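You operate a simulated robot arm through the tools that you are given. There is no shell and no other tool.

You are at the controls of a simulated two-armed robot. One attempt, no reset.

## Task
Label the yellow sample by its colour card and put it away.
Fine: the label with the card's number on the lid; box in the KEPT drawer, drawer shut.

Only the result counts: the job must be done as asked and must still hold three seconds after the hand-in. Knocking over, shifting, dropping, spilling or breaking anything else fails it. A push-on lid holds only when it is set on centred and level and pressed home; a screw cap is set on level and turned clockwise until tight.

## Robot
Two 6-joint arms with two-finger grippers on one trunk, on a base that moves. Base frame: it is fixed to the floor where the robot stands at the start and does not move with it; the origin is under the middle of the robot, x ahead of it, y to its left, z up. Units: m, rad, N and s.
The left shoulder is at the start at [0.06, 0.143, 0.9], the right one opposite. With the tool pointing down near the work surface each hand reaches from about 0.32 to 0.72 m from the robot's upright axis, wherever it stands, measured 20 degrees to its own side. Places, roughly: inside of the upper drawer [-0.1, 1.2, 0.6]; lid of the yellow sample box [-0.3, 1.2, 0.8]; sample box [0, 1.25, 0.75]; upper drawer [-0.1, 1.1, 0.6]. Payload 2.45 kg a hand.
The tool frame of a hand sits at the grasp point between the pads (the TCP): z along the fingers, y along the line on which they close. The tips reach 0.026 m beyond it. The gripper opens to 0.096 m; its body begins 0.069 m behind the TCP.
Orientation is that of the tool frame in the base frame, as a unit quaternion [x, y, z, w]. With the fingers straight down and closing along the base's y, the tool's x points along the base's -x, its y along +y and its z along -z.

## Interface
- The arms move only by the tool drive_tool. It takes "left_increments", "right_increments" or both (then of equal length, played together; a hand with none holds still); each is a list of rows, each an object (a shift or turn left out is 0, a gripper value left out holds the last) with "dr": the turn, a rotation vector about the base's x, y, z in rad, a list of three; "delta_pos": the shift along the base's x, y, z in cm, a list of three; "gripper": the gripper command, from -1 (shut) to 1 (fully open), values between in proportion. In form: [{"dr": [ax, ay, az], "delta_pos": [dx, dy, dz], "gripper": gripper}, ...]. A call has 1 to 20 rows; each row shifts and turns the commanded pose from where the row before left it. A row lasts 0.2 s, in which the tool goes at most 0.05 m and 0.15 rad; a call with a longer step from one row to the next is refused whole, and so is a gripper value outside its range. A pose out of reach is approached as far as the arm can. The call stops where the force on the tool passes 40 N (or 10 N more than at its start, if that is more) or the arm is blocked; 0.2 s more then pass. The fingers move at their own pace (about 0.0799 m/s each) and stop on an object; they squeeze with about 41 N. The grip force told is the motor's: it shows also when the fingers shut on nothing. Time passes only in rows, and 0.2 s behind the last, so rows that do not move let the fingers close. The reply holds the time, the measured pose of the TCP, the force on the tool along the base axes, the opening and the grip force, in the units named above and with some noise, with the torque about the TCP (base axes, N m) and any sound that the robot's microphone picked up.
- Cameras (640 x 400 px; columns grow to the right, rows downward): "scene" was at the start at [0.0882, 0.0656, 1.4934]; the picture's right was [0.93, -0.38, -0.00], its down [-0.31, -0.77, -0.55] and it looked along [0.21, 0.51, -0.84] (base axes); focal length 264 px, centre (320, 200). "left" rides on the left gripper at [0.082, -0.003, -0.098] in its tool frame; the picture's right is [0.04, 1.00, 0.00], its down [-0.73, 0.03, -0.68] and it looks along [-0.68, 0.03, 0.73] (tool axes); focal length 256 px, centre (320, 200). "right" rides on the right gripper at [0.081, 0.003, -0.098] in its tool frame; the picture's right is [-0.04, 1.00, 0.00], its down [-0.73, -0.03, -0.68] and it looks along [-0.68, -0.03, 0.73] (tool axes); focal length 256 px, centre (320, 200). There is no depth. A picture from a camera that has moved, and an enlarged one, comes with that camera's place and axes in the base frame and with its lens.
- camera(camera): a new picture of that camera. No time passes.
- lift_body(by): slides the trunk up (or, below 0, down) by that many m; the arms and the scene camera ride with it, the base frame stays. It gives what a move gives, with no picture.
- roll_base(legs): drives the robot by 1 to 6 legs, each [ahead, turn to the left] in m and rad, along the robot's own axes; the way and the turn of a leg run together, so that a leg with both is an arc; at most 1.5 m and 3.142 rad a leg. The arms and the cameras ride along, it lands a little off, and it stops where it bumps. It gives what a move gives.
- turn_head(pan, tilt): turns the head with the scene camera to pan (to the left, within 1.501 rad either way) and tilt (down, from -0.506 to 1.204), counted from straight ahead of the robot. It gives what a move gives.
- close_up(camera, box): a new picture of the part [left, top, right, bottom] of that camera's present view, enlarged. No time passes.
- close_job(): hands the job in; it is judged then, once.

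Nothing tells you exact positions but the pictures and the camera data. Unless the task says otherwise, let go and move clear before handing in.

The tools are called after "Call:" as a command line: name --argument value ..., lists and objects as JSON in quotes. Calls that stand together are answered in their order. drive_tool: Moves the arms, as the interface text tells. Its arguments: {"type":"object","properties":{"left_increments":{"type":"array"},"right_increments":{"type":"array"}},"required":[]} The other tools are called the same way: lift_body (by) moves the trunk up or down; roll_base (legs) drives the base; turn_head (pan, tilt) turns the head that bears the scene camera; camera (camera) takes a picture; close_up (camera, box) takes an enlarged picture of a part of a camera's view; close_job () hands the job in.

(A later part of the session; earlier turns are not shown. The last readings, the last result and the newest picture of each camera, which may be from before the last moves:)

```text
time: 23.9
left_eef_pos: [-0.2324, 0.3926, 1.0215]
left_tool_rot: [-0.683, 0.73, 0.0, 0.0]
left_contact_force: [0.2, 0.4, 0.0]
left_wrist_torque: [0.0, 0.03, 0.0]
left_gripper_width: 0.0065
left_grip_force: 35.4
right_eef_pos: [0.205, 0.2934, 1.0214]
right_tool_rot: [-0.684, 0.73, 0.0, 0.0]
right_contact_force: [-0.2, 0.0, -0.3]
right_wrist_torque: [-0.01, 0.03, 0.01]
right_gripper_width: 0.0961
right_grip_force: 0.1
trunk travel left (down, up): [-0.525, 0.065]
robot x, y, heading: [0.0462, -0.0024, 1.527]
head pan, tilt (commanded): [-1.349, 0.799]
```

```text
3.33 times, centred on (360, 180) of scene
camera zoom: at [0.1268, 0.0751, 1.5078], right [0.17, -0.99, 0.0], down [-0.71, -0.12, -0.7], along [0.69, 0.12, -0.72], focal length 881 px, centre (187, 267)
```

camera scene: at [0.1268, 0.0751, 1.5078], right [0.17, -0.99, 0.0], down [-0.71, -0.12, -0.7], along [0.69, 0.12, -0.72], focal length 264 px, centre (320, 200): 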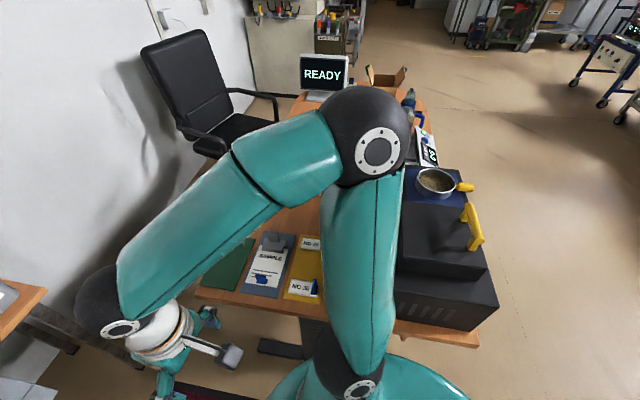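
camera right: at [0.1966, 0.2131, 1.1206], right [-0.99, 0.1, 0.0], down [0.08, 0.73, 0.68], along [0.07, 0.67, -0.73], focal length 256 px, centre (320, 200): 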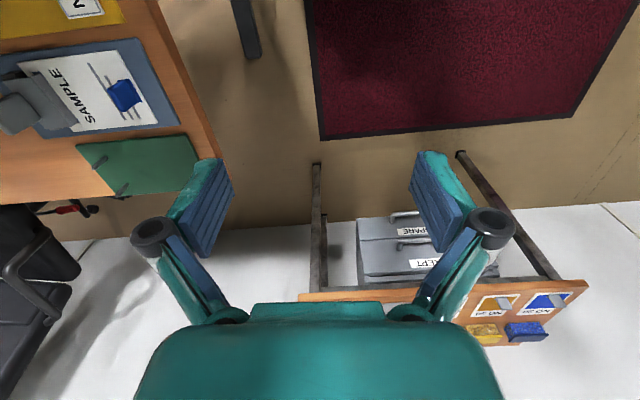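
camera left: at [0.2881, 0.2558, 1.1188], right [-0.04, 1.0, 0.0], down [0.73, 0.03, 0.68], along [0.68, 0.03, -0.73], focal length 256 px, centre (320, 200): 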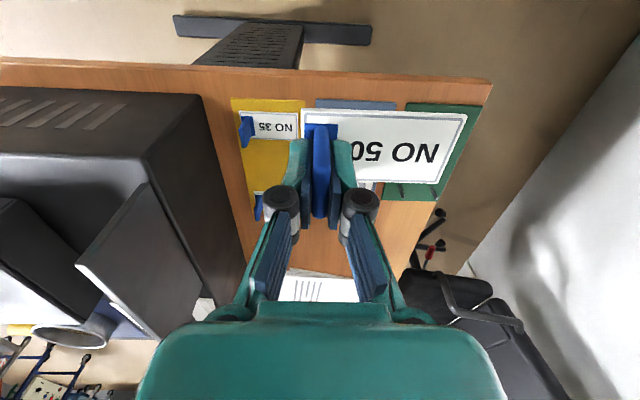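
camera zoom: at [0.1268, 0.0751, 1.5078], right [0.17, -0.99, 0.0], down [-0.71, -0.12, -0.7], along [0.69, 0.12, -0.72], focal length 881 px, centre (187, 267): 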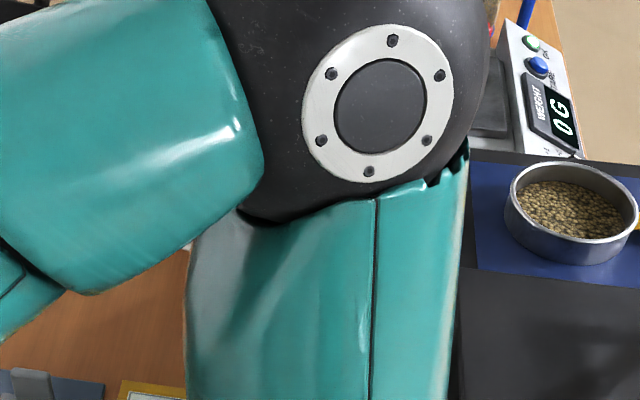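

The oven has not moved and the arm seems well above the sign, so the base itself may have met the desk. I'll look straight down beside the base.

Call:
turn_head --pan -1.45 --tilt 1.2

Call:
camera --camera "scene"

Call:
turn_head --pan -0.6 --tilt 1.2

Call:
camera --camera "scene"

Call:
turn_head --pan 0.3 --tilt 1.2

Call:
camera --camera "scene"

```text
time: 24.7
left_eef_pos: [-0.2326, 0.3933, 1.0217]
left_tool_rot: [-0.683, 0.73, 0.001, 0.001]
left_contact_force: [-0.4, 1.0, 0.0]
left_wrist_torque: [-0.05, 0.0, -0.02]
left_gripper_width: 0.0065
left_grip_force: 34.9
right_eef_pos: [0.2056, 0.2939, 1.0231]
right_tool_rot: [-0.684, 0.73, 0.0, 0.001]
right_contact_force: [-0.6, 0.2, 0.4]
right_wrist_torque: [-0.02, 0.02, -0.01]
right_gripper_width: 0.0959
right_grip_force: 0.0
trunk travel left (down, up): [-0.525, 0.065]
robot x, y, heading: [0.045, -0.0016, 1.525]
head pan, tilt (commanded): [-1.45, 1.201]
```

```text
taken
camera scene: at [0.1032, 0.0653, 1.4801], right [0.07, -1.0, 0.0], down [-0.93, -0.07, -0.36], along [0.36, 0.03, -0.93], focal length 264 px, centre (320, 200)
```

scene: 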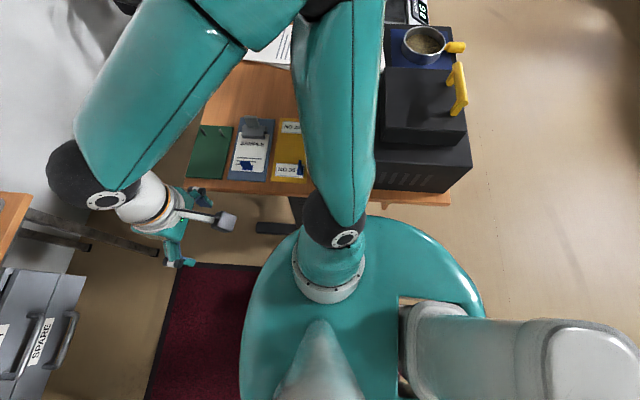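

```text
time: 25.9
left_eef_pos: [-0.2317, 0.3925, 1.0216]
left_tool_rot: [-0.683, 0.73, 0.001, 0.001]
left_contact_force: [0.0, -0.5, 0.8]
left_wrist_torque: [0.02, 0.01, 0.01]
left_gripper_width: 0.0064
left_grip_force: 35.1
right_eef_pos: [0.2057, 0.2934, 1.0228]
right_tool_rot: [-0.684, 0.73, 0.0, 0.0]
right_contact_force: [-0.4, 0.3, -0.1]
right_wrist_torque: [-0.01, 0.02, 0.03]
right_gripper_width: 0.096
right_grip_force: 0.0
trunk travel left (down, up): [-0.525, 0.065]
robot x, y, heading: [0.0426, -0.0005, 1.52]
head pan, tilt (commanded): [-0.6, 1.201]
```

```text
taken
camera scene: at [0.0813, 0.1058, 1.48], right [0.8, -0.61, 0.0], down [-0.56, -0.74, -0.36], along [0.22, 0.29, -0.93], focal length 264 px, centre (320, 200)
```

scene: 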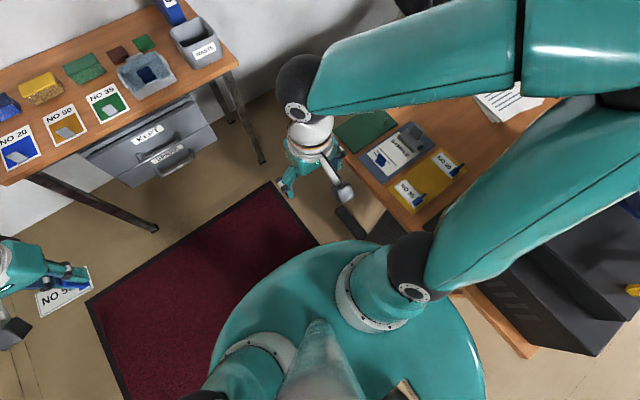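

```text
time: 27.1
left_eef_pos: [-0.2323, 0.3929, 1.0212]
left_tool_rot: [-0.683, 0.731, -0.001, 0.001]
left_contact_force: [0.2, -0.4, -0.5]
left_wrist_torque: [0.01, -0.01, -0.02]
left_gripper_width: 0.0067
left_grip_force: 34.8
right_eef_pos: [0.2055, 0.2931, 1.0234]
right_tool_rot: [-0.684, 0.73, 0.0, 0.0]
right_contact_force: [0.2, -0.5, 0.6]
right_wrist_torque: [0.04, -0.01, -0.02]
right_gripper_width: 0.0961
right_grip_force: 0.1
trunk travel left (down, up): [-0.525, 0.065]
robot x, y, heading: [0.0407, 0.0007, 1.524]
head pan, tilt (commanded): [0.3, 1.201]
```

```text
taken
camera scene: at [0.0336, 0.1155, 1.48], right [0.97, 0.25, 0.0], down [0.23, -0.9, -0.36], along [-0.09, 0.35, -0.93], focal length 264 px, centre (320, 200)
```

scene: 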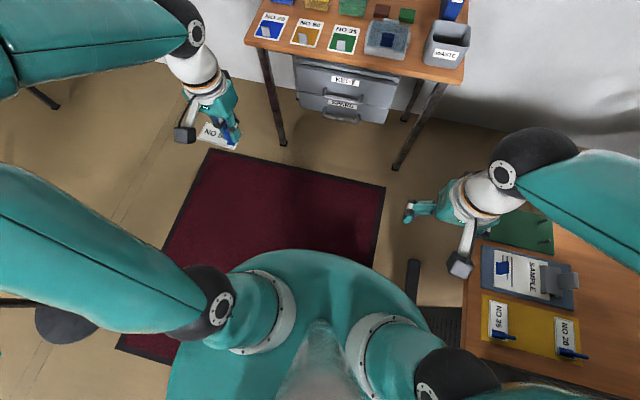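

Nothing visible is displaced. I'll test with a small backward-safe move: a slight further left turn to see whether it is still blocked.

Call:
roll_base --legs '[[0, 0.06]]'

```text
time: 27.9
left_eef_pos: [-0.2568, 0.3738, 1.0216]
left_tool_rot: [-0.706, 0.708, 0.001, 0.0]
left_contact_force: [-0.8, -1.0, -1.0]
left_wrist_torque: [0.02, -0.04, -0.01]
left_gripper_width: 0.0067
left_grip_force: 35.0
right_eef_pos: [0.1863, 0.3036, 1.0224]
right_tool_rot: [-0.706, 0.708, 0.0, -0.001]
right_contact_force: [0.6, -1.2, 0.6]
right_wrist_torque: [0.01, 0.01, -0.04]
right_gripper_width: 0.0959
right_grip_force: 0.1
trunk travel left (down, up): [-0.525, 0.065]
robot x, y, heading: [0.0429, 0.0032, 1.576]
head pan, tilt (commanded): [0.3, 1.201]
```

The turn now went through to heading 1.576, unblocked. I'll drive ahead a little, away from the desk, and look back at the desk to confirm nothing shifted.

Call:
roll_base --legs '[[0.2, 0]]'

Call:
turn_head --pan -1.45 --tilt 0.7

Call:
camera --camera "scene"

```text
time: 29.6
left_eef_pos: [-0.2567, 0.5787, 1.0216]
left_tool_rot: [-0.705, 0.71, 0.0, 0.0]
left_contact_force: [-0.2, 0.5, -0.4]
left_wrist_torque: [-0.04, 0.01, -0.02]
left_gripper_width: 0.0065
left_grip_force: 34.9
right_eef_pos: [0.185, 0.5077, 1.0223]
right_tool_rot: [-0.705, 0.709, -0.001, 0.0]
right_contact_force: [0.0, 1.4, 0.1]
right_wrist_torque: [-0.06, -0.02, 0.03]
right_gripper_width: 0.0961
right_grip_force: 0.0
trunk travel left (down, up): [-0.525, 0.065]
robot x, y, heading: [0.0439, 0.2025, 1.581]
head pan, tilt (commanded): [0.3, 1.201]
```

```text
time: 31.3
left_eef_pos: [-0.257, 0.5785, 1.0219]
left_tool_rot: [-0.705, 0.709, 0.0, 0.0]
left_contact_force: [0.1, 0.4, -0.3]
left_wrist_torque: [0.02, -0.03, -0.02]
left_gripper_width: 0.0066
left_grip_force: 34.8
right_eef_pos: [0.1869, 0.5059, 1.0246]
right_tool_rot: [-0.705, 0.709, 0.0, 0.0]
right_contact_force: [-0.3, 0.2, -0.2]
right_wrist_torque: [-0.02, 0.01, 0.0]
right_gripper_width: 0.0961
right_grip_force: 0.1
trunk travel left (down, up): [-0.525, 0.065]
robot x, y, heading: [0.047, 0.1998, 1.578]
head pan, tilt (commanded): [-1.45, 0.7]
```

```text
taken
camera scene: at [0.128, 0.2749, 1.516], right [0.13, -0.99, 0.0], down [-0.64, -0.08, -0.76], along [0.76, 0.1, -0.64], focal length 264 px, centre (320, 200)
```

scene: 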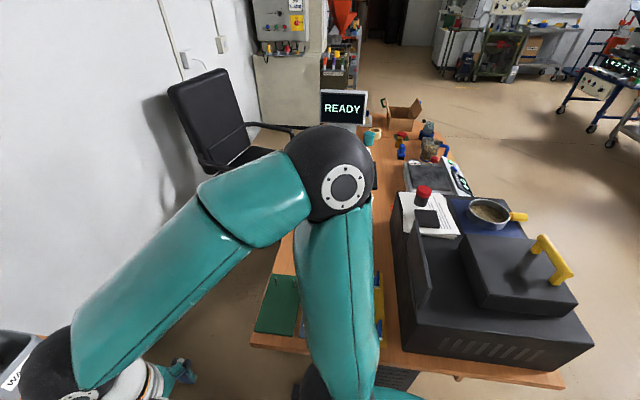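

The sign, oven and other desk items are where they were. Now I look at the side table ahead.

Call:
turn_head --pan 0.25 --tilt 0.75

Call:
camera --camera "scene"

Call:
close_up --camera "scene" --box '[230, 90, 430, 215]'

Call:
camera --camera "left"

```text
time: 33.1
left_eef_pos: [-0.2575, 0.5779, 1.024]
left_tool_rot: [-0.704, 0.71, 0.001, 0.0]
left_contact_force: [-0.5, -0.2, 0.4]
left_wrist_torque: [0.0, 0.06, 0.02]
left_gripper_width: 0.0067
left_grip_force: 34.8
right_eef_pos: [0.1862, 0.5059, 1.0255]
right_tool_rot: [-0.705, 0.709, 0.0, 0.0]
right_contact_force: [-0.1, -0.5, 0.1]
right_wrist_torque: [0.01, 0.0, -0.02]
right_gripper_width: 0.0962
right_grip_force: 0.1
trunk travel left (down, up): [-0.525, 0.065]
robot x, y, heading: [0.0427, 0.2051, 1.581]
head pan, tilt (commanded): [0.25, 0.75]
```

```text
taken
camera scene: at [0.0227, 0.3441, 1.5118], right [0.97, 0.25, 0.0], down [0.17, -0.66, -0.73], along [-0.19, 0.71, -0.68], focal length 264 px, centre (320, 200)
```

scene: 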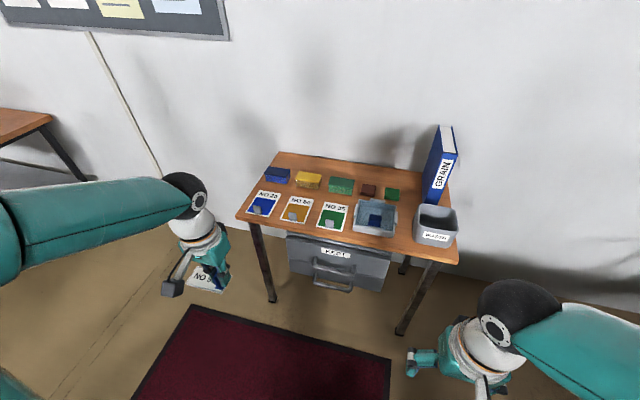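

```text
3.20 times, centred on (330, 152) of scene
camera zoom: at [0.0227, 0.3441, 1.5118], right [0.97, 0.25, 0.0], down [0.17, -0.66, -0.73], along [-0.19, 0.71, -0.68], focal length 846 px, centre (288, 352)
```

zoom: 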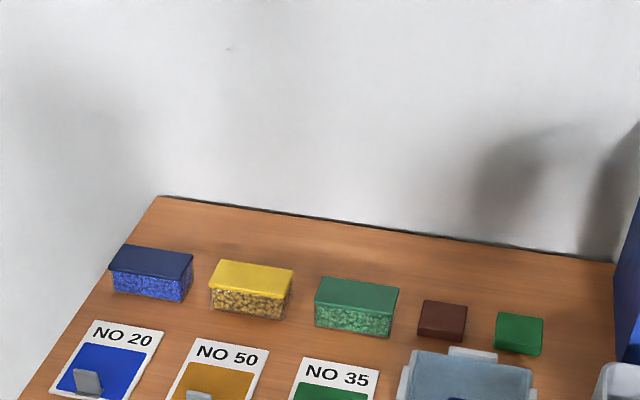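

```text
taken
camera left: at [-0.255, 0.4961, 1.1207], right [-1.0, -0.03, 0.0], down [-0.02, 0.73, 0.68], along [-0.02, 0.68, -0.73], focal length 256 px, centre (320, 200)
```

left: 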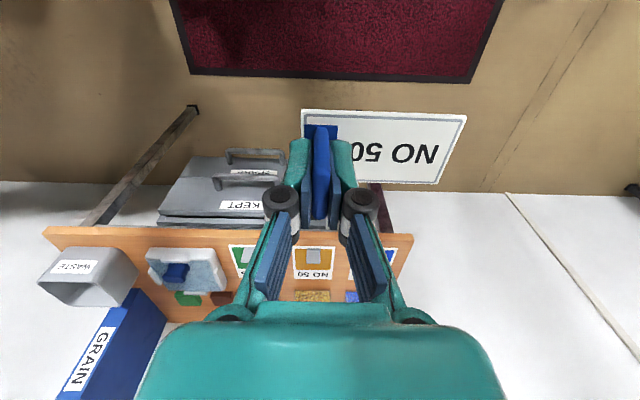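

The table's front edge is at y ≈ 0.94; yellow box around (-0.25, 1.21). I'll drive to about (-0.05, 0.52) facing the table.

Call:
roll_base --legs '[[0, 0.28], [0.33, 0], [0, -0.29]]'

Call:
turn_head --pan 0.2 --tilt 0.95

Call:
camera --camera "scene"

Call:
camera --camera "left"

```text
time: 37.3
left_eef_pos: [-0.3408, 0.896, 1.0221]
left_tool_rot: [-0.698, 0.716, 0.0, 0.001]
left_contact_force: [-0.9, 0.5, -0.3]
left_wrist_torque: [0.0, 0.01, 0.0]
left_gripper_width: 0.0064
left_grip_force: 34.7
right_eef_pos: [0.1014, 0.8163, 1.0235]
right_tool_rot: [-0.699, 0.715, -0.001, 0.0]
right_contact_force: [-0.1, -0.3, 0.5]
right_wrist_torque: [0.03, 0.0, -0.01]
right_gripper_width: 0.0959
right_grip_force: 0.1
trunk travel left (down, up): [-0.525, 0.065]
robot x, y, heading: [-0.0569, 0.5194, 1.563]
head pan, tilt (commanded): [0.25, 0.75]
```

```text
time: 38.0
left_eef_pos: [-0.3413, 0.8965, 1.0228]
left_tool_rot: [-0.699, 0.715, 0.0, 0.001]
left_contact_force: [0.3, -0.2, -0.9]
left_wrist_torque: [-0.01, -0.01, 0.01]
left_gripper_width: 0.0066
left_grip_force: 34.7
right_eef_pos: [0.1004, 0.8177, 1.0239]
right_tool_rot: [-0.699, 0.715, 0.001, 0.0]
right_contact_force: [-0.3, -0.2, -0.2]
right_wrist_torque: [-0.01, -0.03, -0.04]
right_gripper_width: 0.0959
right_grip_force: 0.1
trunk travel left (down, up): [-0.525, 0.065]
robot x, y, heading: [-0.0604, 0.5166, 1.562]
head pan, tilt (commanded): [0.201, 0.949]
```

```text
taken
camera scene: at [-0.0716, 0.6496, 1.4963], right [0.98, 0.19, 0.0], down [0.16, -0.8, -0.58], along [-0.11, 0.57, -0.81], focal length 264 px, centre (320, 200)
```

scene: 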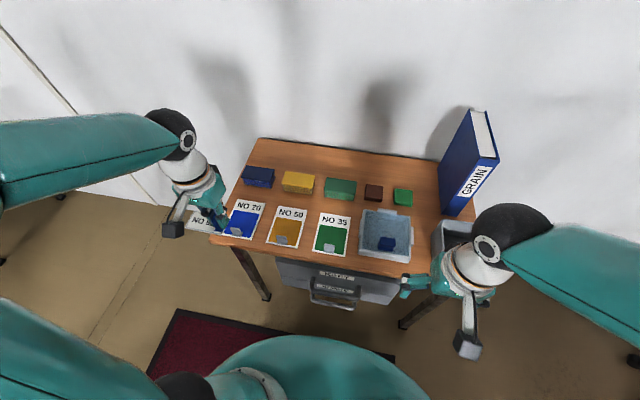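

```text
taken
camera left: at [-0.3404, 0.8152, 1.1211], right [-1.0, -0.02, 0.0], down [-0.01, 0.73, 0.68], along [-0.01, 0.68, -0.73], focal length 256 px, centre (320, 200)
```

left: 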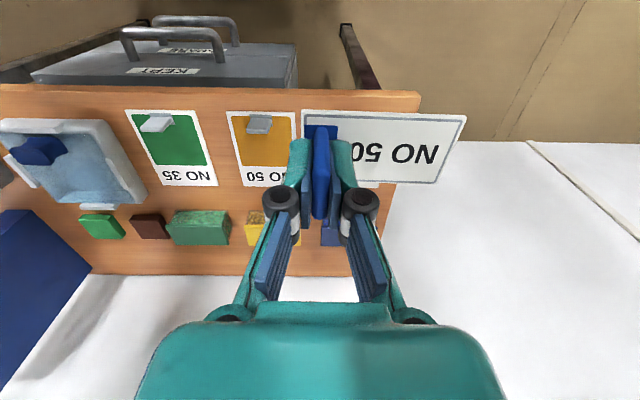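

I'm in position at (-0.06, 0.52), facing the table. I'll zoom in on the yellow box from the head and the wrist cameras to measure its lid.

Call:
close_up --camera "scene" --box '[235, 155, 365, 255]'

Call:
close_up --camera "scene" --box '[275, 162, 320, 200]'

Call:
close_up --camera "scene" --box '[260, 240, 420, 340]'

```text
4.00 times, centred on (300, 205) of scene
camera zoom: at [-0.0716, 0.6496, 1.4963], right [0.98, 0.19, 0.0], down [0.16, -0.8, -0.58], along [-0.11, 0.57, -0.81], focal length 1058 px, centre (400, 180)
```

zoom: 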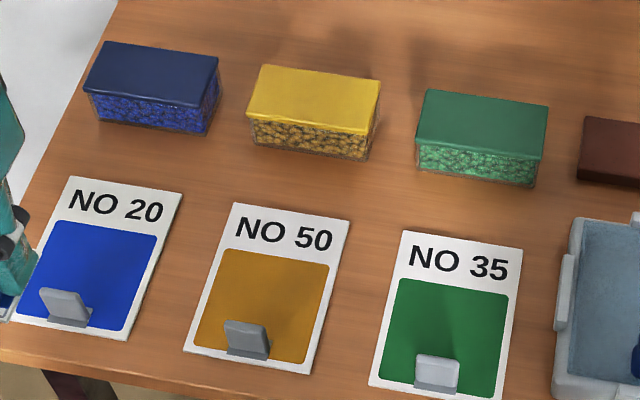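

```text
10.53 times, centred on (298, 181) of scene
camera zoom: at [-0.0716, 0.6496, 1.4963], right [0.98, 0.19, 0.0], down [0.16, -0.8, -0.58], along [-0.11, 0.57, -0.81], focal length 2784 px, centre (557, 400)
```

zoom: 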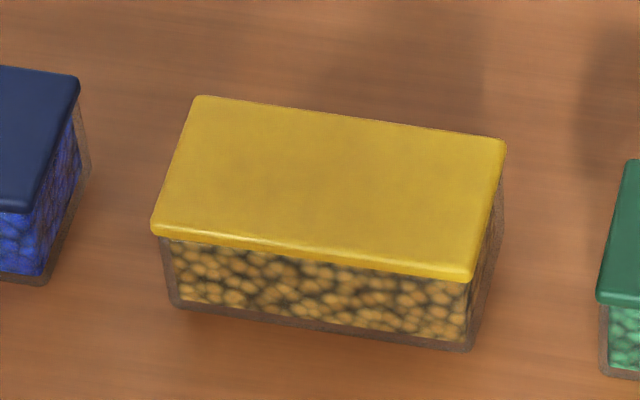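

```text
4.00 times, centred on (340, 290) of scene
camera zoom: at [-0.0716, 0.6496, 1.4963], right [0.98, 0.19, 0.0], down [0.16, -0.8, -0.58], along [-0.11, 0.57, -0.81], focal length 1058 px, centre (240, -160)
```

zoom: 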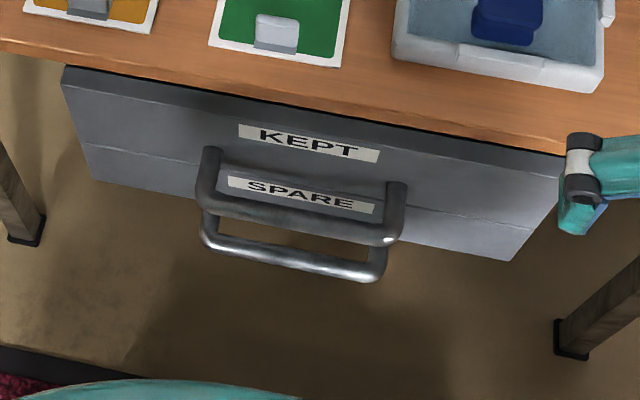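

Lid centre is about (-0.256, 1.21), 0.105 × 0.058 m, aligned with the table. I'll move the left hand so that its camera sees the lid beside the label and get the lid height.

Call:
drive_tool --left_increments '[{"delta_pos": [4, 2, -1]}, {"delta_pos": [4, 2, -1.5]}, {"delta_pos": [4, 2, -1.5]}, {"delta_pos": [4, 2, -1.5]}, {"delta_pos": [3, 2, -1.5]}, {"delta_pos": [0, 2.3, 0]}, {"delta_pos": [0, 0, 0]}]'

Call:
camera --camera "left"

Call:
close_up --camera "left" --box '[340, 175, 500, 275]'

```text
time: 39.6
left_eef_pos: [-0.151, 1.021, 0.9515]
left_tool_rot: [-0.699, 0.715, 0.002, 0.0]
left_contact_force: [0.0, 0.4, -0.6]
left_wrist_torque: [-0.02, -0.01, -0.01]
left_gripper_width: 0.0068
left_grip_force: 34.9
right_eef_pos: [0.1006, 0.8169, 1.0259]
right_tool_rot: [-0.699, 0.715, 0.0, 0.0]
right_contact_force: [-0.3, 0.6, 0.0]
right_wrist_torque: [-0.02, -0.02, 0.03]
right_gripper_width: 0.0959
right_grip_force: 0.1
trunk travel left (down, up): [-0.525, 0.065]
robot x, y, heading: [-0.06, 0.5168, 1.565]
head pan, tilt (commanded): [0.201, 0.949]
```

```text
taken
camera left: at [-0.1501, 0.9403, 1.0497], right [-1.0, -0.02, 0.0], down [-0.01, 0.73, 0.68], along [-0.01, 0.68, -0.73], focal length 256 px, centre (320, 200)
```

left: 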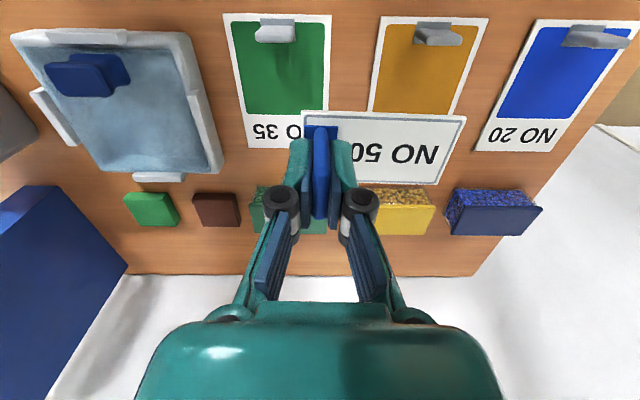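

```text
4.00 times, centred on (420, 225) of left
camera zoom: at [-0.1501, 0.9403, 1.0497], right [-1.0, -0.02, 0.0], down [-0.01, 0.73, 0.68], along [-0.01, 0.68, -0.73], focal length 1024 px, centre (-80, 100)
```

zoom: 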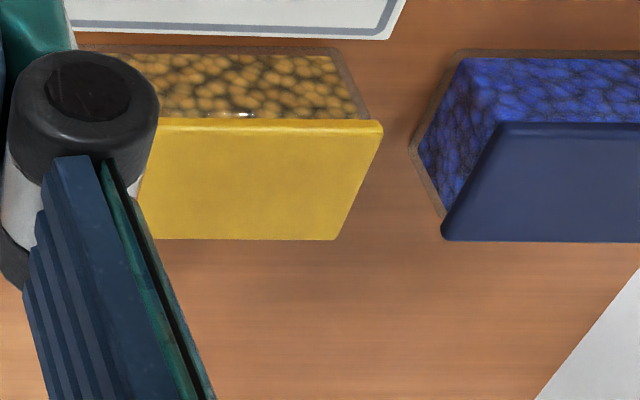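

Label sits in the tool frame at about (+0.002, +0.034); lid centre from the wrist camera is about (-0.262, 1.214). I'll hover the label above the lid, also correcting the small yaw, and compare edges.

Call:
drive_tool --left_increments '[{"delta_pos": [-2, 4, 0], "dr": [0, 0, 0.01]}, {"delta_pos": [-2, 4, 0], "dr": [0, 0, 0.012]}, {"delta_pos": [-2, 4, 0]}, {"delta_pos": [-1.7, 4, 0]}, {"delta_pos": [0, 3.5, 0]}, {"delta_pos": [0, 0, -3]}, {"delta_pos": [0, 0, -3]}, {"delta_pos": [0, 0, -3]}, {"delta_pos": [0, 0, 0]}]'

Call:
camera --camera "left"

Call:
close_up --camera "left" --box '[270, 85, 490, 220]'

Call:
close_up --camera "scene" --box '[230, 130, 360, 230]'

```text
time: 41.6
left_eef_pos: [-0.2289, 1.192, 0.8603]
left_tool_rot: [-0.706, 0.708, 0.0, 0.001]
left_contact_force: [-0.4, -0.6, -0.1]
left_wrist_torque: [-0.01, -0.02, 0.02]
left_gripper_width: 0.0065
left_grip_force: 34.7
left hand out of reach, approached as far as the arm can: row 5
right_eef_pos: [0.1009, 0.8167, 1.0241]
right_tool_rot: [-0.699, 0.715, 0.0, 0.0]
right_contact_force: [0.7, -0.2, -0.5]
right_wrist_torque: [0.01, 0.02, -0.01]
right_gripper_width: 0.0957
right_grip_force: 0.0
trunk travel left (down, up): [-0.525, 0.065]
robot x, y, heading: [-0.0613, 0.5178, 1.559]
head pan, tilt (commanded): [0.201, 0.949]
```

```text
taken
camera left: at [-0.2266, 1.1098, 0.9598], right [-1.0, -0.04, 0.0], down [-0.03, 0.73, 0.68], along [-0.03, 0.68, -0.73], focal length 256 px, centre (320, 200)
```

left: 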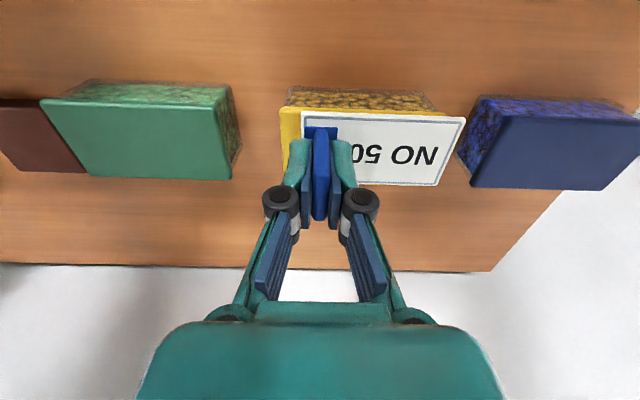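

```text
2.91 times, centred on (380, 152) of left
camera zoom: at [-0.2266, 1.1098, 0.9598], right [-1.0, -0.04, 0.0], down [-0.03, 0.73, 0.68], along [-0.03, 0.68, -0.73], focal length 745 px, centre (146, 338)
```

zoom: 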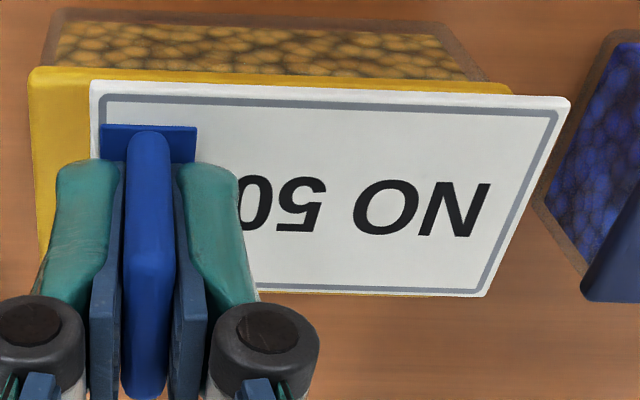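

```text
4.00 times, centred on (295, 180) of scene
camera zoom: at [-0.0712, 0.6498, 1.4962], right [0.98, 0.19, 0.0], down [0.16, -0.8, -0.58], along [-0.11, 0.57, -0.81], focal length 1058 px, centre (420, 280)
```

zoom: 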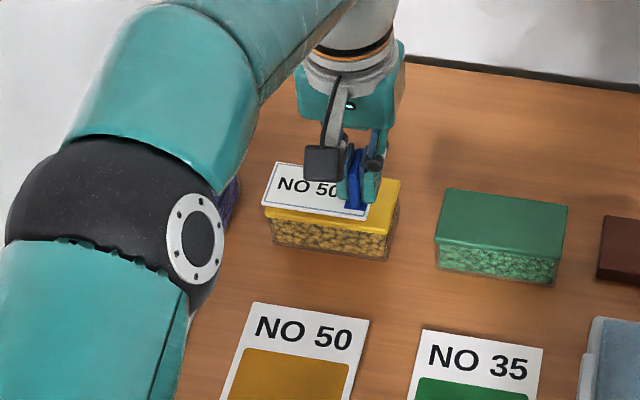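

The hand is just at its reach limit. The lid centre measures (-0.2575, 1.209), top ≈ 0.80. I'll lift slightly, roll the base 6 cm nearer, then re-aim.

Call:
drive_tool --left_increments '[{"delta_pos": [0, -1.5, 2]}, {"delta_pos": [0, -3, 2]}, {"delta_pos": [0, -2, 1]}, {"delta_pos": [0, 0, 0]}]'

Call:
roll_base --legs '[[0.06, 0.01]]'

Call:
camera --camera "scene"

```text
time: 42.6
left_eef_pos: [-0.2287, 1.1266, 0.9132]
left_tool_rot: [-0.706, 0.708, 0.0, 0.001]
left_contact_force: [0.6, -0.3, 0.8]
left_wrist_torque: [-0.02, -0.02, -0.03]
left_gripper_width: 0.0064
left_grip_force: 34.7
right_eef_pos: [0.1009, 0.8178, 1.0253]
right_tool_rot: [-0.698, 0.716, 0.0, 0.0]
right_contact_force: [0.0, -0.1, 0.1]
right_wrist_torque: [-0.03, 0.01, 0.0]
right_gripper_width: 0.096
right_grip_force: 0.1
trunk travel left (down, up): [-0.525, 0.065]
robot x, y, heading: [-0.0589, 0.518, 1.565]
head pan, tilt (commanded): [0.201, 0.949]
```

```text
time: 43.6
left_eef_pos: [-0.2351, 1.1881, 0.9125]
left_tool_rot: [0.71, -0.704, 0.001, 0.001]
left_contact_force: [0.1, -0.7, -0.9]
left_wrist_torque: [-0.01, 0.0, -0.02]
left_gripper_width: 0.0065
left_grip_force: 35.1
right_eef_pos: [0.0988, 0.8837, 1.0227]
right_tool_rot: [-0.703, 0.712, -0.001, -0.001]
right_contact_force: [-0.3, 0.6, 0.1]
right_wrist_torque: [-0.04, 0.01, 0.04]
right_gripper_width: 0.096
right_grip_force: 0.2
trunk travel left (down, up): [-0.525, 0.065]
robot x, y, heading: [-0.0549, 0.5768, 1.575]
head pan, tilt (commanded): [0.201, 0.949]
```

```text
taken
camera scene: at [-0.072, 0.7159, 1.4958], right [0.98, 0.2, 0.0], down [0.17, -0.8, -0.58], along [-0.12, 0.57, -0.81], focal length 264 px, centre (320, 200)
```

scene: 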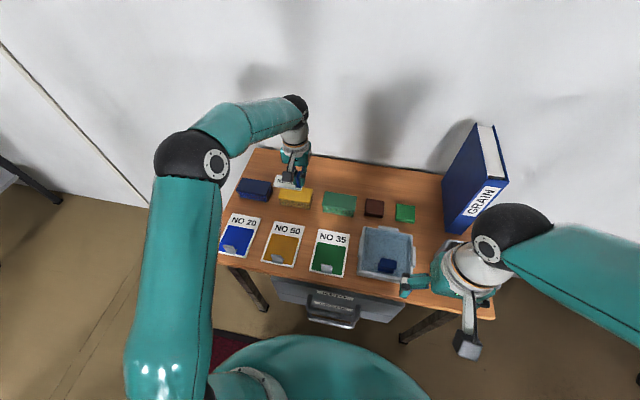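

Call:
drive_tool --left_increments '[{"delta_pos": [1.2, 1.2, 0], "dr": [0, 0, -0.019]}, {"delta_pos": [0, 1.0, -2.5]}, {"delta_pos": [0, 0, -2.5]}, {"delta_pos": [0, 0, 0]}]'

Call:
close_up --camera "left" --box '[270, 85, 490, 220]'

Call:
close_up --camera "scene" --box '[260, 150, 340, 215]'

```text
time: 44.6
left_eef_pos: [-0.2247, 1.208, 0.8621]
left_tool_rot: [-0.704, 0.711, 0.001, 0.0]
left_contact_force: [0.0, -0.8, 0.5]
left_wrist_torque: [-0.04, -0.03, 0.02]
left_gripper_width: 0.0067
left_grip_force: 35.3
right_eef_pos: [0.098, 0.8828, 1.0256]
right_tool_rot: [-0.703, 0.711, 0.0, 0.0]
right_contact_force: [0.5, -0.5, 0.3]
right_wrist_torque: [-0.04, 0.04, 0.01]
right_gripper_width: 0.0961
right_grip_force: 0.0
trunk travel left (down, up): [-0.525, 0.065]
robot x, y, heading: [-0.0579, 0.5801, 1.578]
head pan, tilt (commanded): [0.201, 0.949]
```

```text
2.91 times, centred on (380, 152) of left
camera zoom: at [-0.2221, 1.126, 0.9605], right [-1.0, -0.03, 0.0], down [-0.02, 0.73, 0.68], along [-0.02, 0.68, -0.73], focal length 745 px, centre (146, 338)
```

zoom: 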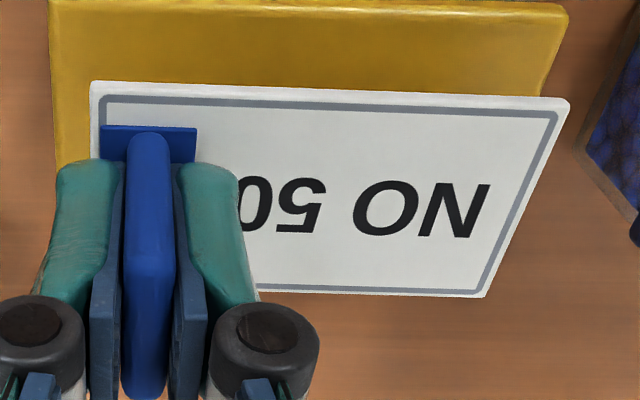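

```text
6.15 times, centred on (300, 182) of scene
camera zoom: at [-0.0717, 0.7124, 1.4962], right [0.98, 0.2, 0.0], down [0.17, -0.8, -0.58], along [-0.12, 0.57, -0.81], focal length 1627 px, centre (443, 308)
```

zoom: 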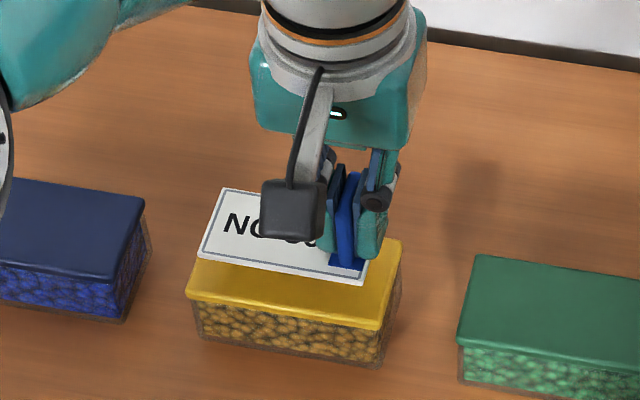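

Label edges line up with the lid within about 1 mm. Lowering gently toward contact.

Call:
drive_tool --left_increments '[{"delta_pos": [0.05, 0.1, -1]}, {"delta_pos": [0, 0, -0.7]}, {"delta_pos": [0, 0, 0]}]'

Call:
close_up --camera "left" --box '[270, 85, 490, 220]'

Call:
close_up --camera "scene" --box '[260, 150, 340, 215]'

```text
time: 45.4
left_eef_pos: [-0.2231, 1.2095, 0.8458]
left_tool_rot: [-0.704, 0.711, 0.001, 0.001]
left_contact_force: [-0.7, 0.1, -0.3]
left_wrist_torque: [0.0, -0.02, 0.05]
left_gripper_width: 0.0067
left_grip_force: 34.6
right_eef_pos: [0.0978, 0.8828, 1.0246]
right_tool_rot: [-0.703, 0.711, 0.0, 0.0]
right_contact_force: [0.5, 0.2, 0.3]
right_wrist_torque: [-0.01, 0.01, -0.02]
right_gripper_width: 0.0962
right_grip_force: 0.1
trunk travel left (down, up): [-0.525, 0.065]
robot x, y, heading: [-0.0563, 0.5823, 1.574]
head pan, tilt (commanded): [0.201, 0.949]
```

```text
2.91 times, centred on (380, 152) of left
camera zoom: at [-0.2202, 1.1273, 0.9441], right [-1.0, -0.03, 0.0], down [-0.02, 0.73, 0.68], along [-0.02, 0.68, -0.73], focal length 745 px, centre (146, 338)
```

zoom: 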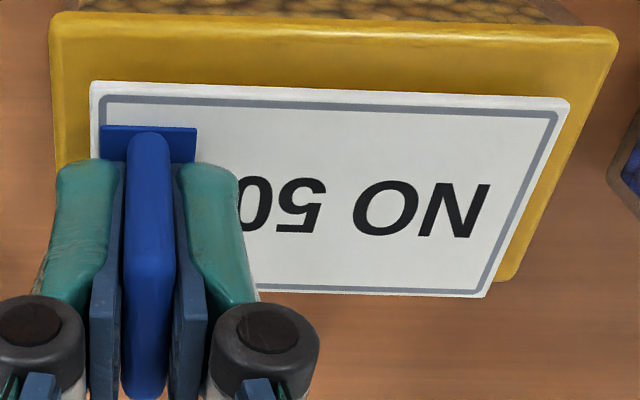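

```text
6.15 times, centred on (300, 182) of scene
camera zoom: at [-0.0717, 0.7126, 1.4962], right [0.98, 0.2, 0.0], down [0.17, -0.8, -0.58], along [-0.12, 0.57, -0.81], focal length 1627 px, centre (443, 308)
```

zoom: 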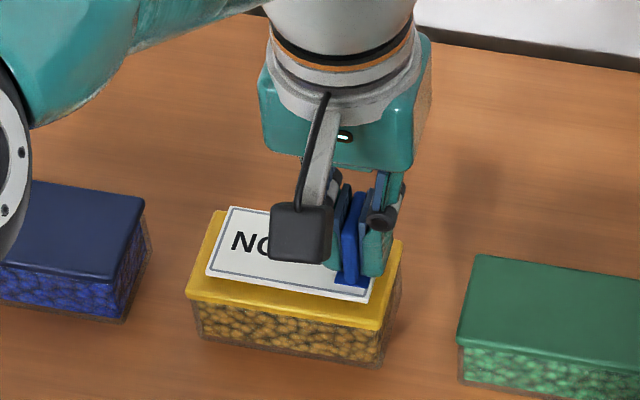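

Call:
drive_tool --left_increments '[{"delta_pos": [-0.05, -0.2, 0], "dr": [0, 0, -0.004]}, {"delta_pos": [0, 0, -0.3]}, {"delta_pos": [0, 0, 0]}]'

Call:
close_up --camera "left" --box '[270, 85, 490, 220]'

Call:
close_up --camera "scene" --box '[275, 170, 325, 210]'

```text
time: 46.2
left_eef_pos: [-0.2214, 1.2076, 0.8431]
left_tool_rot: [-0.701, 0.713, 0.001, 0.001]
left_contact_force: [0.1, 0.0, 0.5]
left_wrist_torque: [0.02, 0.0, 0.01]
left_gripper_width: 0.0067
left_grip_force: 34.2
right_eef_pos: [0.0982, 0.8811, 1.025]
right_tool_rot: [-0.703, 0.711, -0.001, -0.001]
right_contact_force: [-0.1, -0.6, -0.3]
right_wrist_torque: [0.0, 0.0, 0.02]
right_gripper_width: 0.0962
right_grip_force: 0.0
trunk travel left (down, up): [-0.525, 0.065]
robot x, y, heading: [-0.0594, 0.5799, 1.578]
head pan, tilt (commanded): [0.201, 0.949]
```

```text
2.91 times, centred on (380, 152) of left
camera zoom: at [-0.2208, 1.1255, 0.9416], right [-1.0, -0.02, 0.0], down [-0.02, 0.73, 0.68], along [-0.02, 0.68, -0.73], focal length 745 px, centre (146, 338)
```

zoom: 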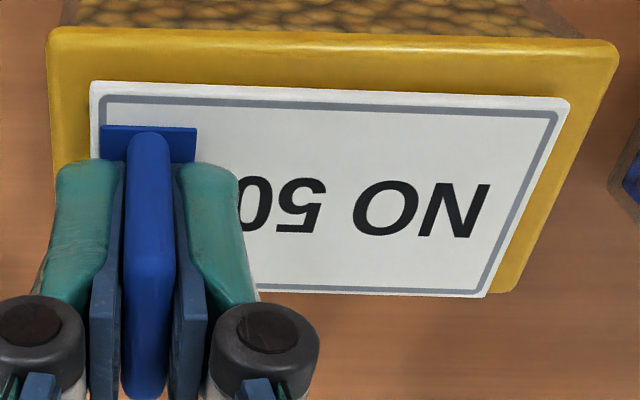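

```text
10.00 times, centred on (300, 190) of scene
camera zoom: at [-0.0717, 0.7124, 1.4962], right [0.98, 0.2, 0.0], down [0.17, -0.8, -0.58], along [-0.12, 0.57, -0.81], focal length 2644 px, centre (520, 300)
```

zoom: 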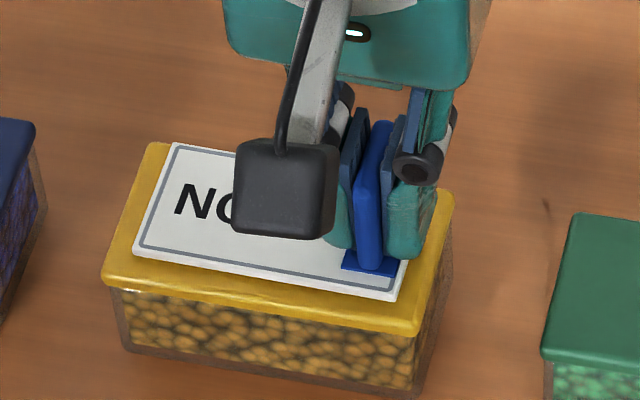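

Centred with margins on all sides. Lowering in 2 mm steps until contact force appears.

Call:
drive_tool --left_increments '[{"delta_pos": [0, 0, -0.2]}, {"delta_pos": [0, 0, -0.2]}, {"delta_pos": [0, 0, 0]}]'

```text
time: 47.0
left_eef_pos: [-0.2225, 1.2083, 0.8405]
left_tool_rot: [-0.702, 0.712, 0.002, 0.002]
left_contact_force: [2.1, -0.8, 13.5]
left_wrist_torque: [-0.14, 0.06, 0.05]
left_gripper_width: 0.0066
left_grip_force: 34.5
right_eef_pos: [0.0994, 0.8802, 1.0258]
right_tool_rot: [-0.703, 0.711, 0.0, 0.001]
right_contact_force: [-0.7, 0.1, 0.4]
right_wrist_torque: [0.0, -0.02, 0.03]
right_gripper_width: 0.0959
right_grip_force: 0.1
trunk travel left (down, up): [-0.525, 0.065]
robot x, y, heading: [-0.0575, 0.5801, 1.58]
head pan, tilt (commanded): [0.201, 0.949]
```

Contact at 13.5 N. I press slightly more so the label sits flat, then check.

Call:
drive_tool --left_increments '[{"delta_pos": [0, 0, -0.15]}, {"delta_pos": [0, 0, 0]}]'

Call:
close_up --camera "left" --box '[270, 85, 490, 220]'

```text
time: 47.6
left_eef_pos: [-0.222, 1.2065, 0.84]
left_tool_rot: [-0.702, 0.712, 0.003, 0.001]
left_contact_force: [2.3, -3.0, 24.0]
left_wrist_torque: [-0.24, 0.07, 0.1]
left_gripper_width: 0.0066
left_grip_force: 34.6
right_eef_pos: [0.0985, 0.8801, 1.025]
right_tool_rot: [-0.703, 0.712, 0.001, 0.0]
right_contact_force: [0.4, 0.2, 0.2]
right_wrist_torque: [0.01, 0.01, 0.01]
right_gripper_width: 0.0961
right_grip_force: 0.2
trunk travel left (down, up): [-0.525, 0.065]
robot x, y, heading: [-0.0562, 0.5799, 1.574]
head pan, tilt (commanded): [0.201, 0.949]
```

```text
2.91 times, centred on (380, 152) of left
camera zoom: at [-0.2202, 1.1251, 0.939], right [-1.0, -0.03, 0.0], down [-0.02, 0.73, 0.68], along [-0.02, 0.68, -0.73], focal length 745 px, centre (146, 338)
```

zoom: 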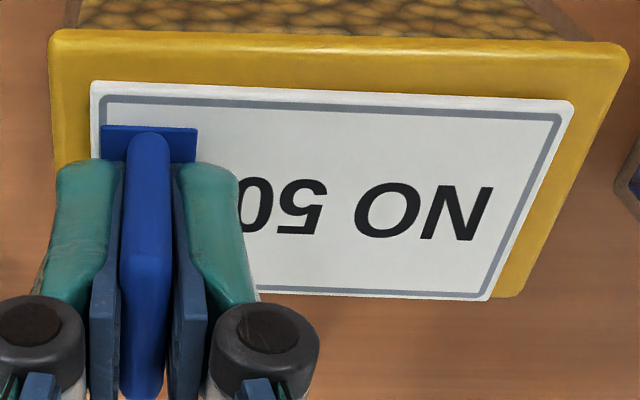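

Label is flat on the lid, inside its edges. Releasing the fin and lifting clear.

Call:
drive_tool --left_increments '[{"delta_pos": [0, 0, 0.1], "gripper": -0.3}, {"delta_pos": [0, 0, 0]}, {"delta_pos": [0, 0, 0]}]'

Call:
drive_tool --left_increments '[{"delta_pos": [0, 0, 2]}, {"delta_pos": [0, 0, 3]}, {"delta_pos": [0, 0, 3]}, {"delta_pos": [0, 0, 3]}, {"delta_pos": [0, 0, 0]}]'

Call:
camera --camera "left"

Call:
close_up --camera "scene" --box '[265, 165, 335, 215]'

```text
time: 48.4
left_eef_pos: [-0.2224, 1.208, 0.8378]
left_tool_rot: [-0.701, 0.713, 0.002, -0.001]
left_contact_force: [0.2, 0.2, 1.5]
left_wrist_torque: [0.04, 0.0, -0.03]
left_gripper_width: 0.0333
left_grip_force: 0.1
right_eef_pos: [0.0967, 0.882, 1.0239]
right_tool_rot: [-0.703, 0.711, 0.0, 0.0]
right_contact_force: [0.0, 0.2, 0.1]
right_wrist_torque: [0.01, 0.01, 0.0]
right_gripper_width: 0.0962
right_grip_force: 0.1
trunk travel left (down, up): [-0.525, 0.065]
robot x, y, heading: [-0.0583, 0.5833, 1.574]
head pan, tilt (commanded): [0.201, 0.949]
```

```text
time: 49.6
left_eef_pos: [-0.2233, 1.2079, 0.9499]
left_tool_rot: [-0.702, 0.712, 0.0, 0.0]
left_contact_force: [-0.6, 0.1, 0.6]
left_wrist_torque: [-0.02, 0.02, 0.02]
left_gripper_width: 0.0335
left_grip_force: 0.1
right_eef_pos: [0.0988, 0.8825, 1.0247]
right_tool_rot: [-0.703, 0.711, -0.001, 0.0]
right_contact_force: [-0.3, -0.3, -0.3]
right_wrist_torque: [-0.02, 0.0, -0.01]
right_gripper_width: 0.0961
right_grip_force: 0.0
trunk travel left (down, up): [-0.525, 0.065]
robot x, y, heading: [-0.0555, 0.5788, 1.576]
head pan, tilt (commanded): [0.201, 0.949]
```

```text
taken
camera left: at [-0.2212, 1.1272, 1.0479], right [-1.0, -0.02, 0.0], down [-0.02, 0.73, 0.68], along [-0.02, 0.68, -0.73], focal length 256 px, centre (320, 200)
```

left: 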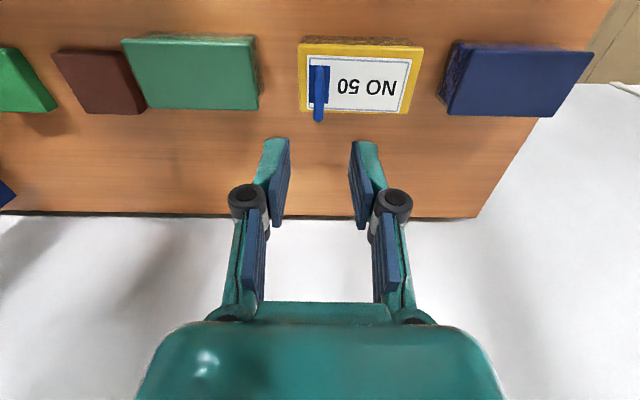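

```text
8.00 times, centred on (300, 190) of scene
camera zoom: at [-0.0717, 0.7129, 1.4961], right [0.98, 0.2, 0.0], down [0.17, -0.8, -0.58], along [-0.12, 0.57, -0.81], focal length 2115 px, centre (480, 280)
```

zoom: 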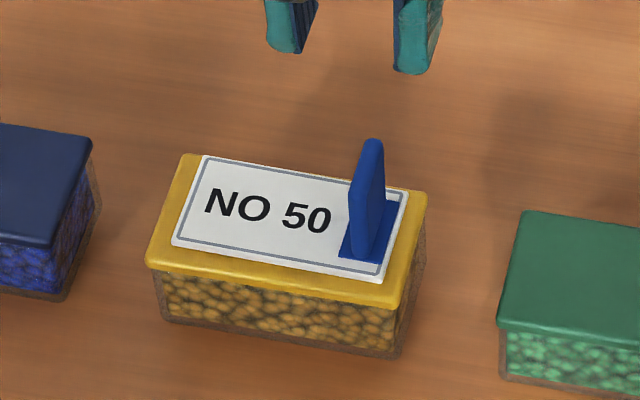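

The NO 50 label lies flat on the yellow lid. Next I rotate the left hand 90° above the box (fingers closing along y), open wide enough to straddle it, and look.

Call:
drive_tool --left_increments '[{"dr": [0, 0, -0.1415], "delta_pos": [-0.5, 0, 0.5], "gripper": 0.75}, {"dr": [0, 0, -0.1415], "delta_pos": [-0.5, 0, 0]}, {"dr": [0, 0, -0.1415], "delta_pos": [-0.5, 0, 0]}, {"dr": [0, 0, -0.1415], "delta_pos": [-0.5, 0, 0]}, {"dr": [0, 0, -0.1415], "delta_pos": [-0.5, 0, 0]}, {"dr": [0, 0, -0.1415], "delta_pos": [-0.5, 0, 0]}, {"dr": [0, 0, -0.1415], "delta_pos": [-0.4, 0, 0]}, {"dr": [0, 0, -0.1415]}, {"dr": [0, 0, -0.1415]}, {"dr": [0, 0, -0.1415]}, {"dr": [0, 0, -0.1415]}, {"delta_pos": [0, 0, 0]}]'

Call:
camera --camera "left"

Call:
camera --camera "scene"

```text
time: 52.2
left_eef_pos: [-0.2568, 1.2078, 0.9527]
left_tool_rot: [0.001, 1.0, 0.0, 0.0]
left_contact_force: [-0.6, 0.3, 0.1]
left_wrist_torque: [0.02, 0.03, 0.02]
left_gripper_width: 0.0841
left_grip_force: 0.0
right_eef_pos: [0.0987, 0.8811, 1.0243]
right_tool_rot: [-0.702, 0.712, 0.0, 0.0]
right_contact_force: [-0.8, -0.6, 0.0]
right_wrist_torque: [0.04, -0.01, 0.0]
right_gripper_width: 0.0961
right_grip_force: 0.0
trunk travel left (down, up): [-0.525, 0.065]
robot x, y, heading: [-0.0551, 0.5816, 1.581]
head pan, tilt (commanded): [0.201, 0.949]
```

```text
taken
camera left: at [-0.3388, 1.2048, 1.0519], right [-0.04, 1.0, 0.0], down [0.73, 0.03, 0.68], along [0.68, 0.02, -0.73], focal length 256 px, centre (320, 200)
```

left: 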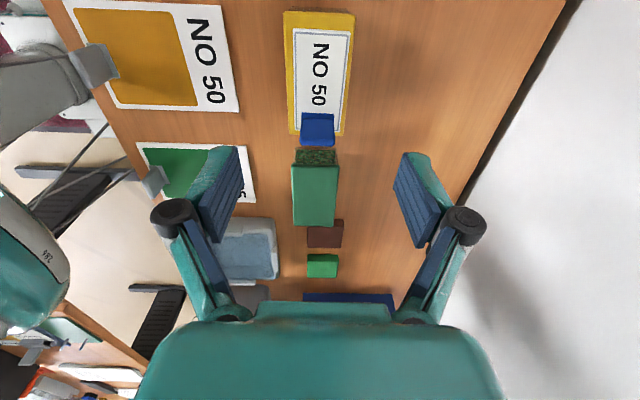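

```text
taken
camera scene: at [-0.0717, 0.7124, 1.4962], right [0.98, 0.2, 0.0], down [0.17, -0.8, -0.58], along [-0.12, 0.57, -0.81], focal length 264 px, centre (320, 200)
```

scene: 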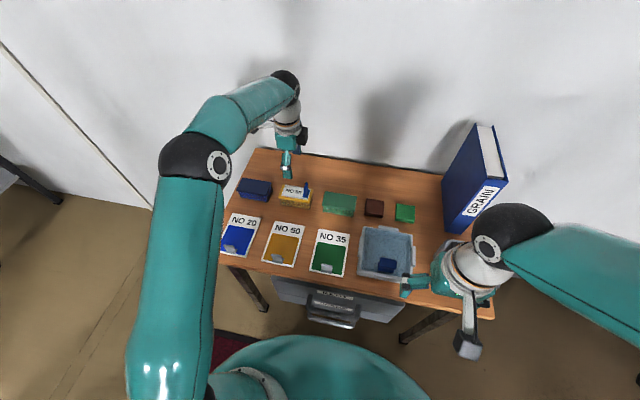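

Call:
close_up --camera "left" --box '[260, 0, 380, 155]'

Call:
close_up --camera "scene" --box '[230, 120, 350, 215]'

```text
2.58 times, centred on (320, 78) of left
camera zoom: at [-0.3388, 1.2048, 1.0519], right [-0.04, 1.0, 0.0], down [0.73, 0.03, 0.68], along [0.68, 0.02, -0.73], focal length 661 px, centre (320, 516)
```

zoom: 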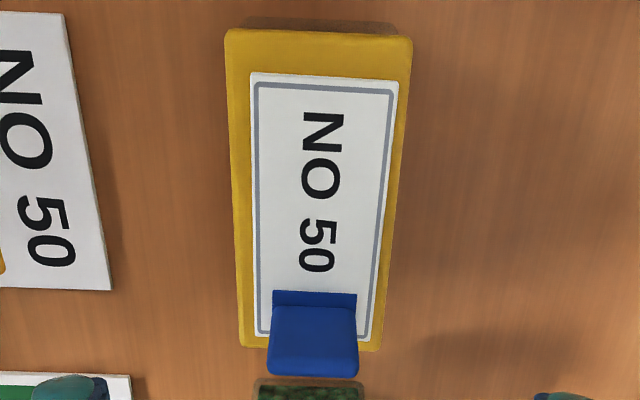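

```text
4.21 times, centred on (290, 168) of scene
camera zoom: at [-0.0717, 0.7124, 1.4962], right [0.98, 0.2, 0.0], down [0.17, -0.8, -0.58], along [-0.12, 0.57, -0.81], focal length 1113 px, centre (446, 337)
```

zoom: 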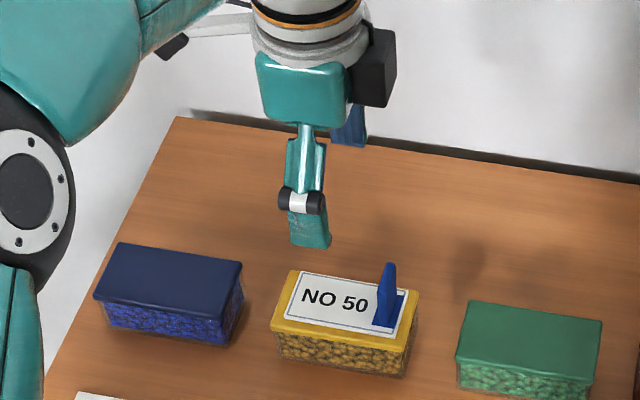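

Lid centre is (-0.2562, 1.2065), so the hand is centred to ~1 mm. I descend around the box in stages.

Call:
drive_tool --left_increments '[{"delta_pos": [0.05, -0.13, -3]}, {"delta_pos": [0, 0, -3]}, {"delta_pos": [0, 0, -3]}, {"delta_pos": [0, 0, -3]}, {"delta_pos": [0, 0, 0]}]'

Call:
camera --camera "left"

Call:
close_up --camera "scene" --box '[240, 130, 340, 215]'

```text
time: 53.4
left_eef_pos: [-0.256, 1.2057, 0.8327]
left_tool_rot: [0.001, 1.0, -0.001, 0.001]
left_contact_force: [-0.3, 0.1, -0.3]
left_wrist_torque: [0.04, 0.03, 0.0]
left_gripper_width: 0.0841
left_grip_force: 0.0
right_eef_pos: [0.098, 0.8818, 1.0254]
right_tool_rot: [-0.703, 0.711, 0.001, 0.0]
right_contact_force: [0.0, -0.3, -0.1]
right_wrist_torque: [0.01, -0.01, -0.02]
right_gripper_width: 0.0961
right_grip_force: 0.1
trunk travel left (down, up): [-0.525, 0.065]
robot x, y, heading: [-0.0549, 0.5796, 1.579]
head pan, tilt (commanded): [0.201, 0.949]
```

```text
taken
camera left: at [-0.3371, 1.2031, 0.9324], right [-0.04, 1.0, 0.0], down [0.73, 0.03, 0.68], along [0.68, 0.03, -0.73], focal length 256 px, centre (320, 200)
```

left: 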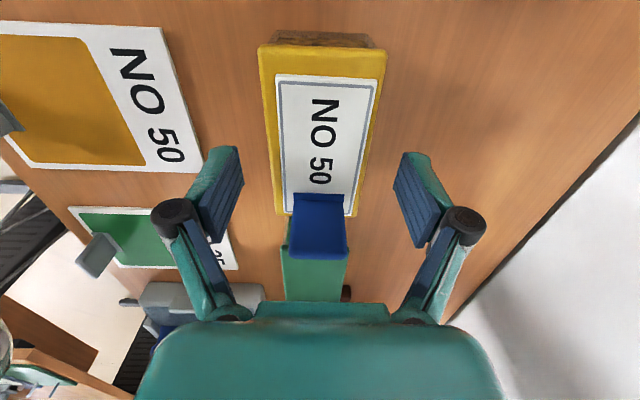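

```text
4.71 times, centred on (290, 172) of scene
camera zoom: at [-0.0717, 0.7123, 1.4962], right [0.98, 0.2, 0.0], down [0.17, -0.8, -0.58], along [-0.12, 0.57, -0.81], focal length 1244 px, centre (461, 329)
```

zoom: 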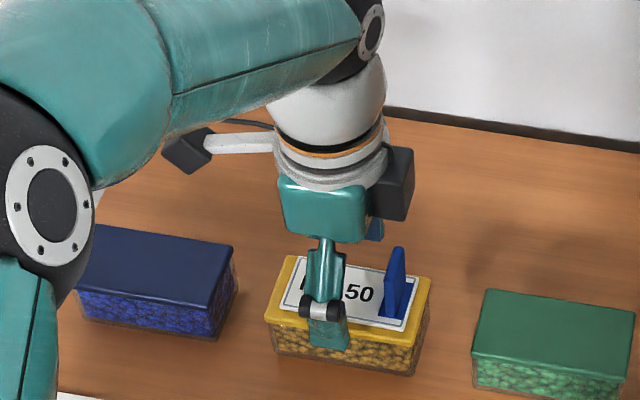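

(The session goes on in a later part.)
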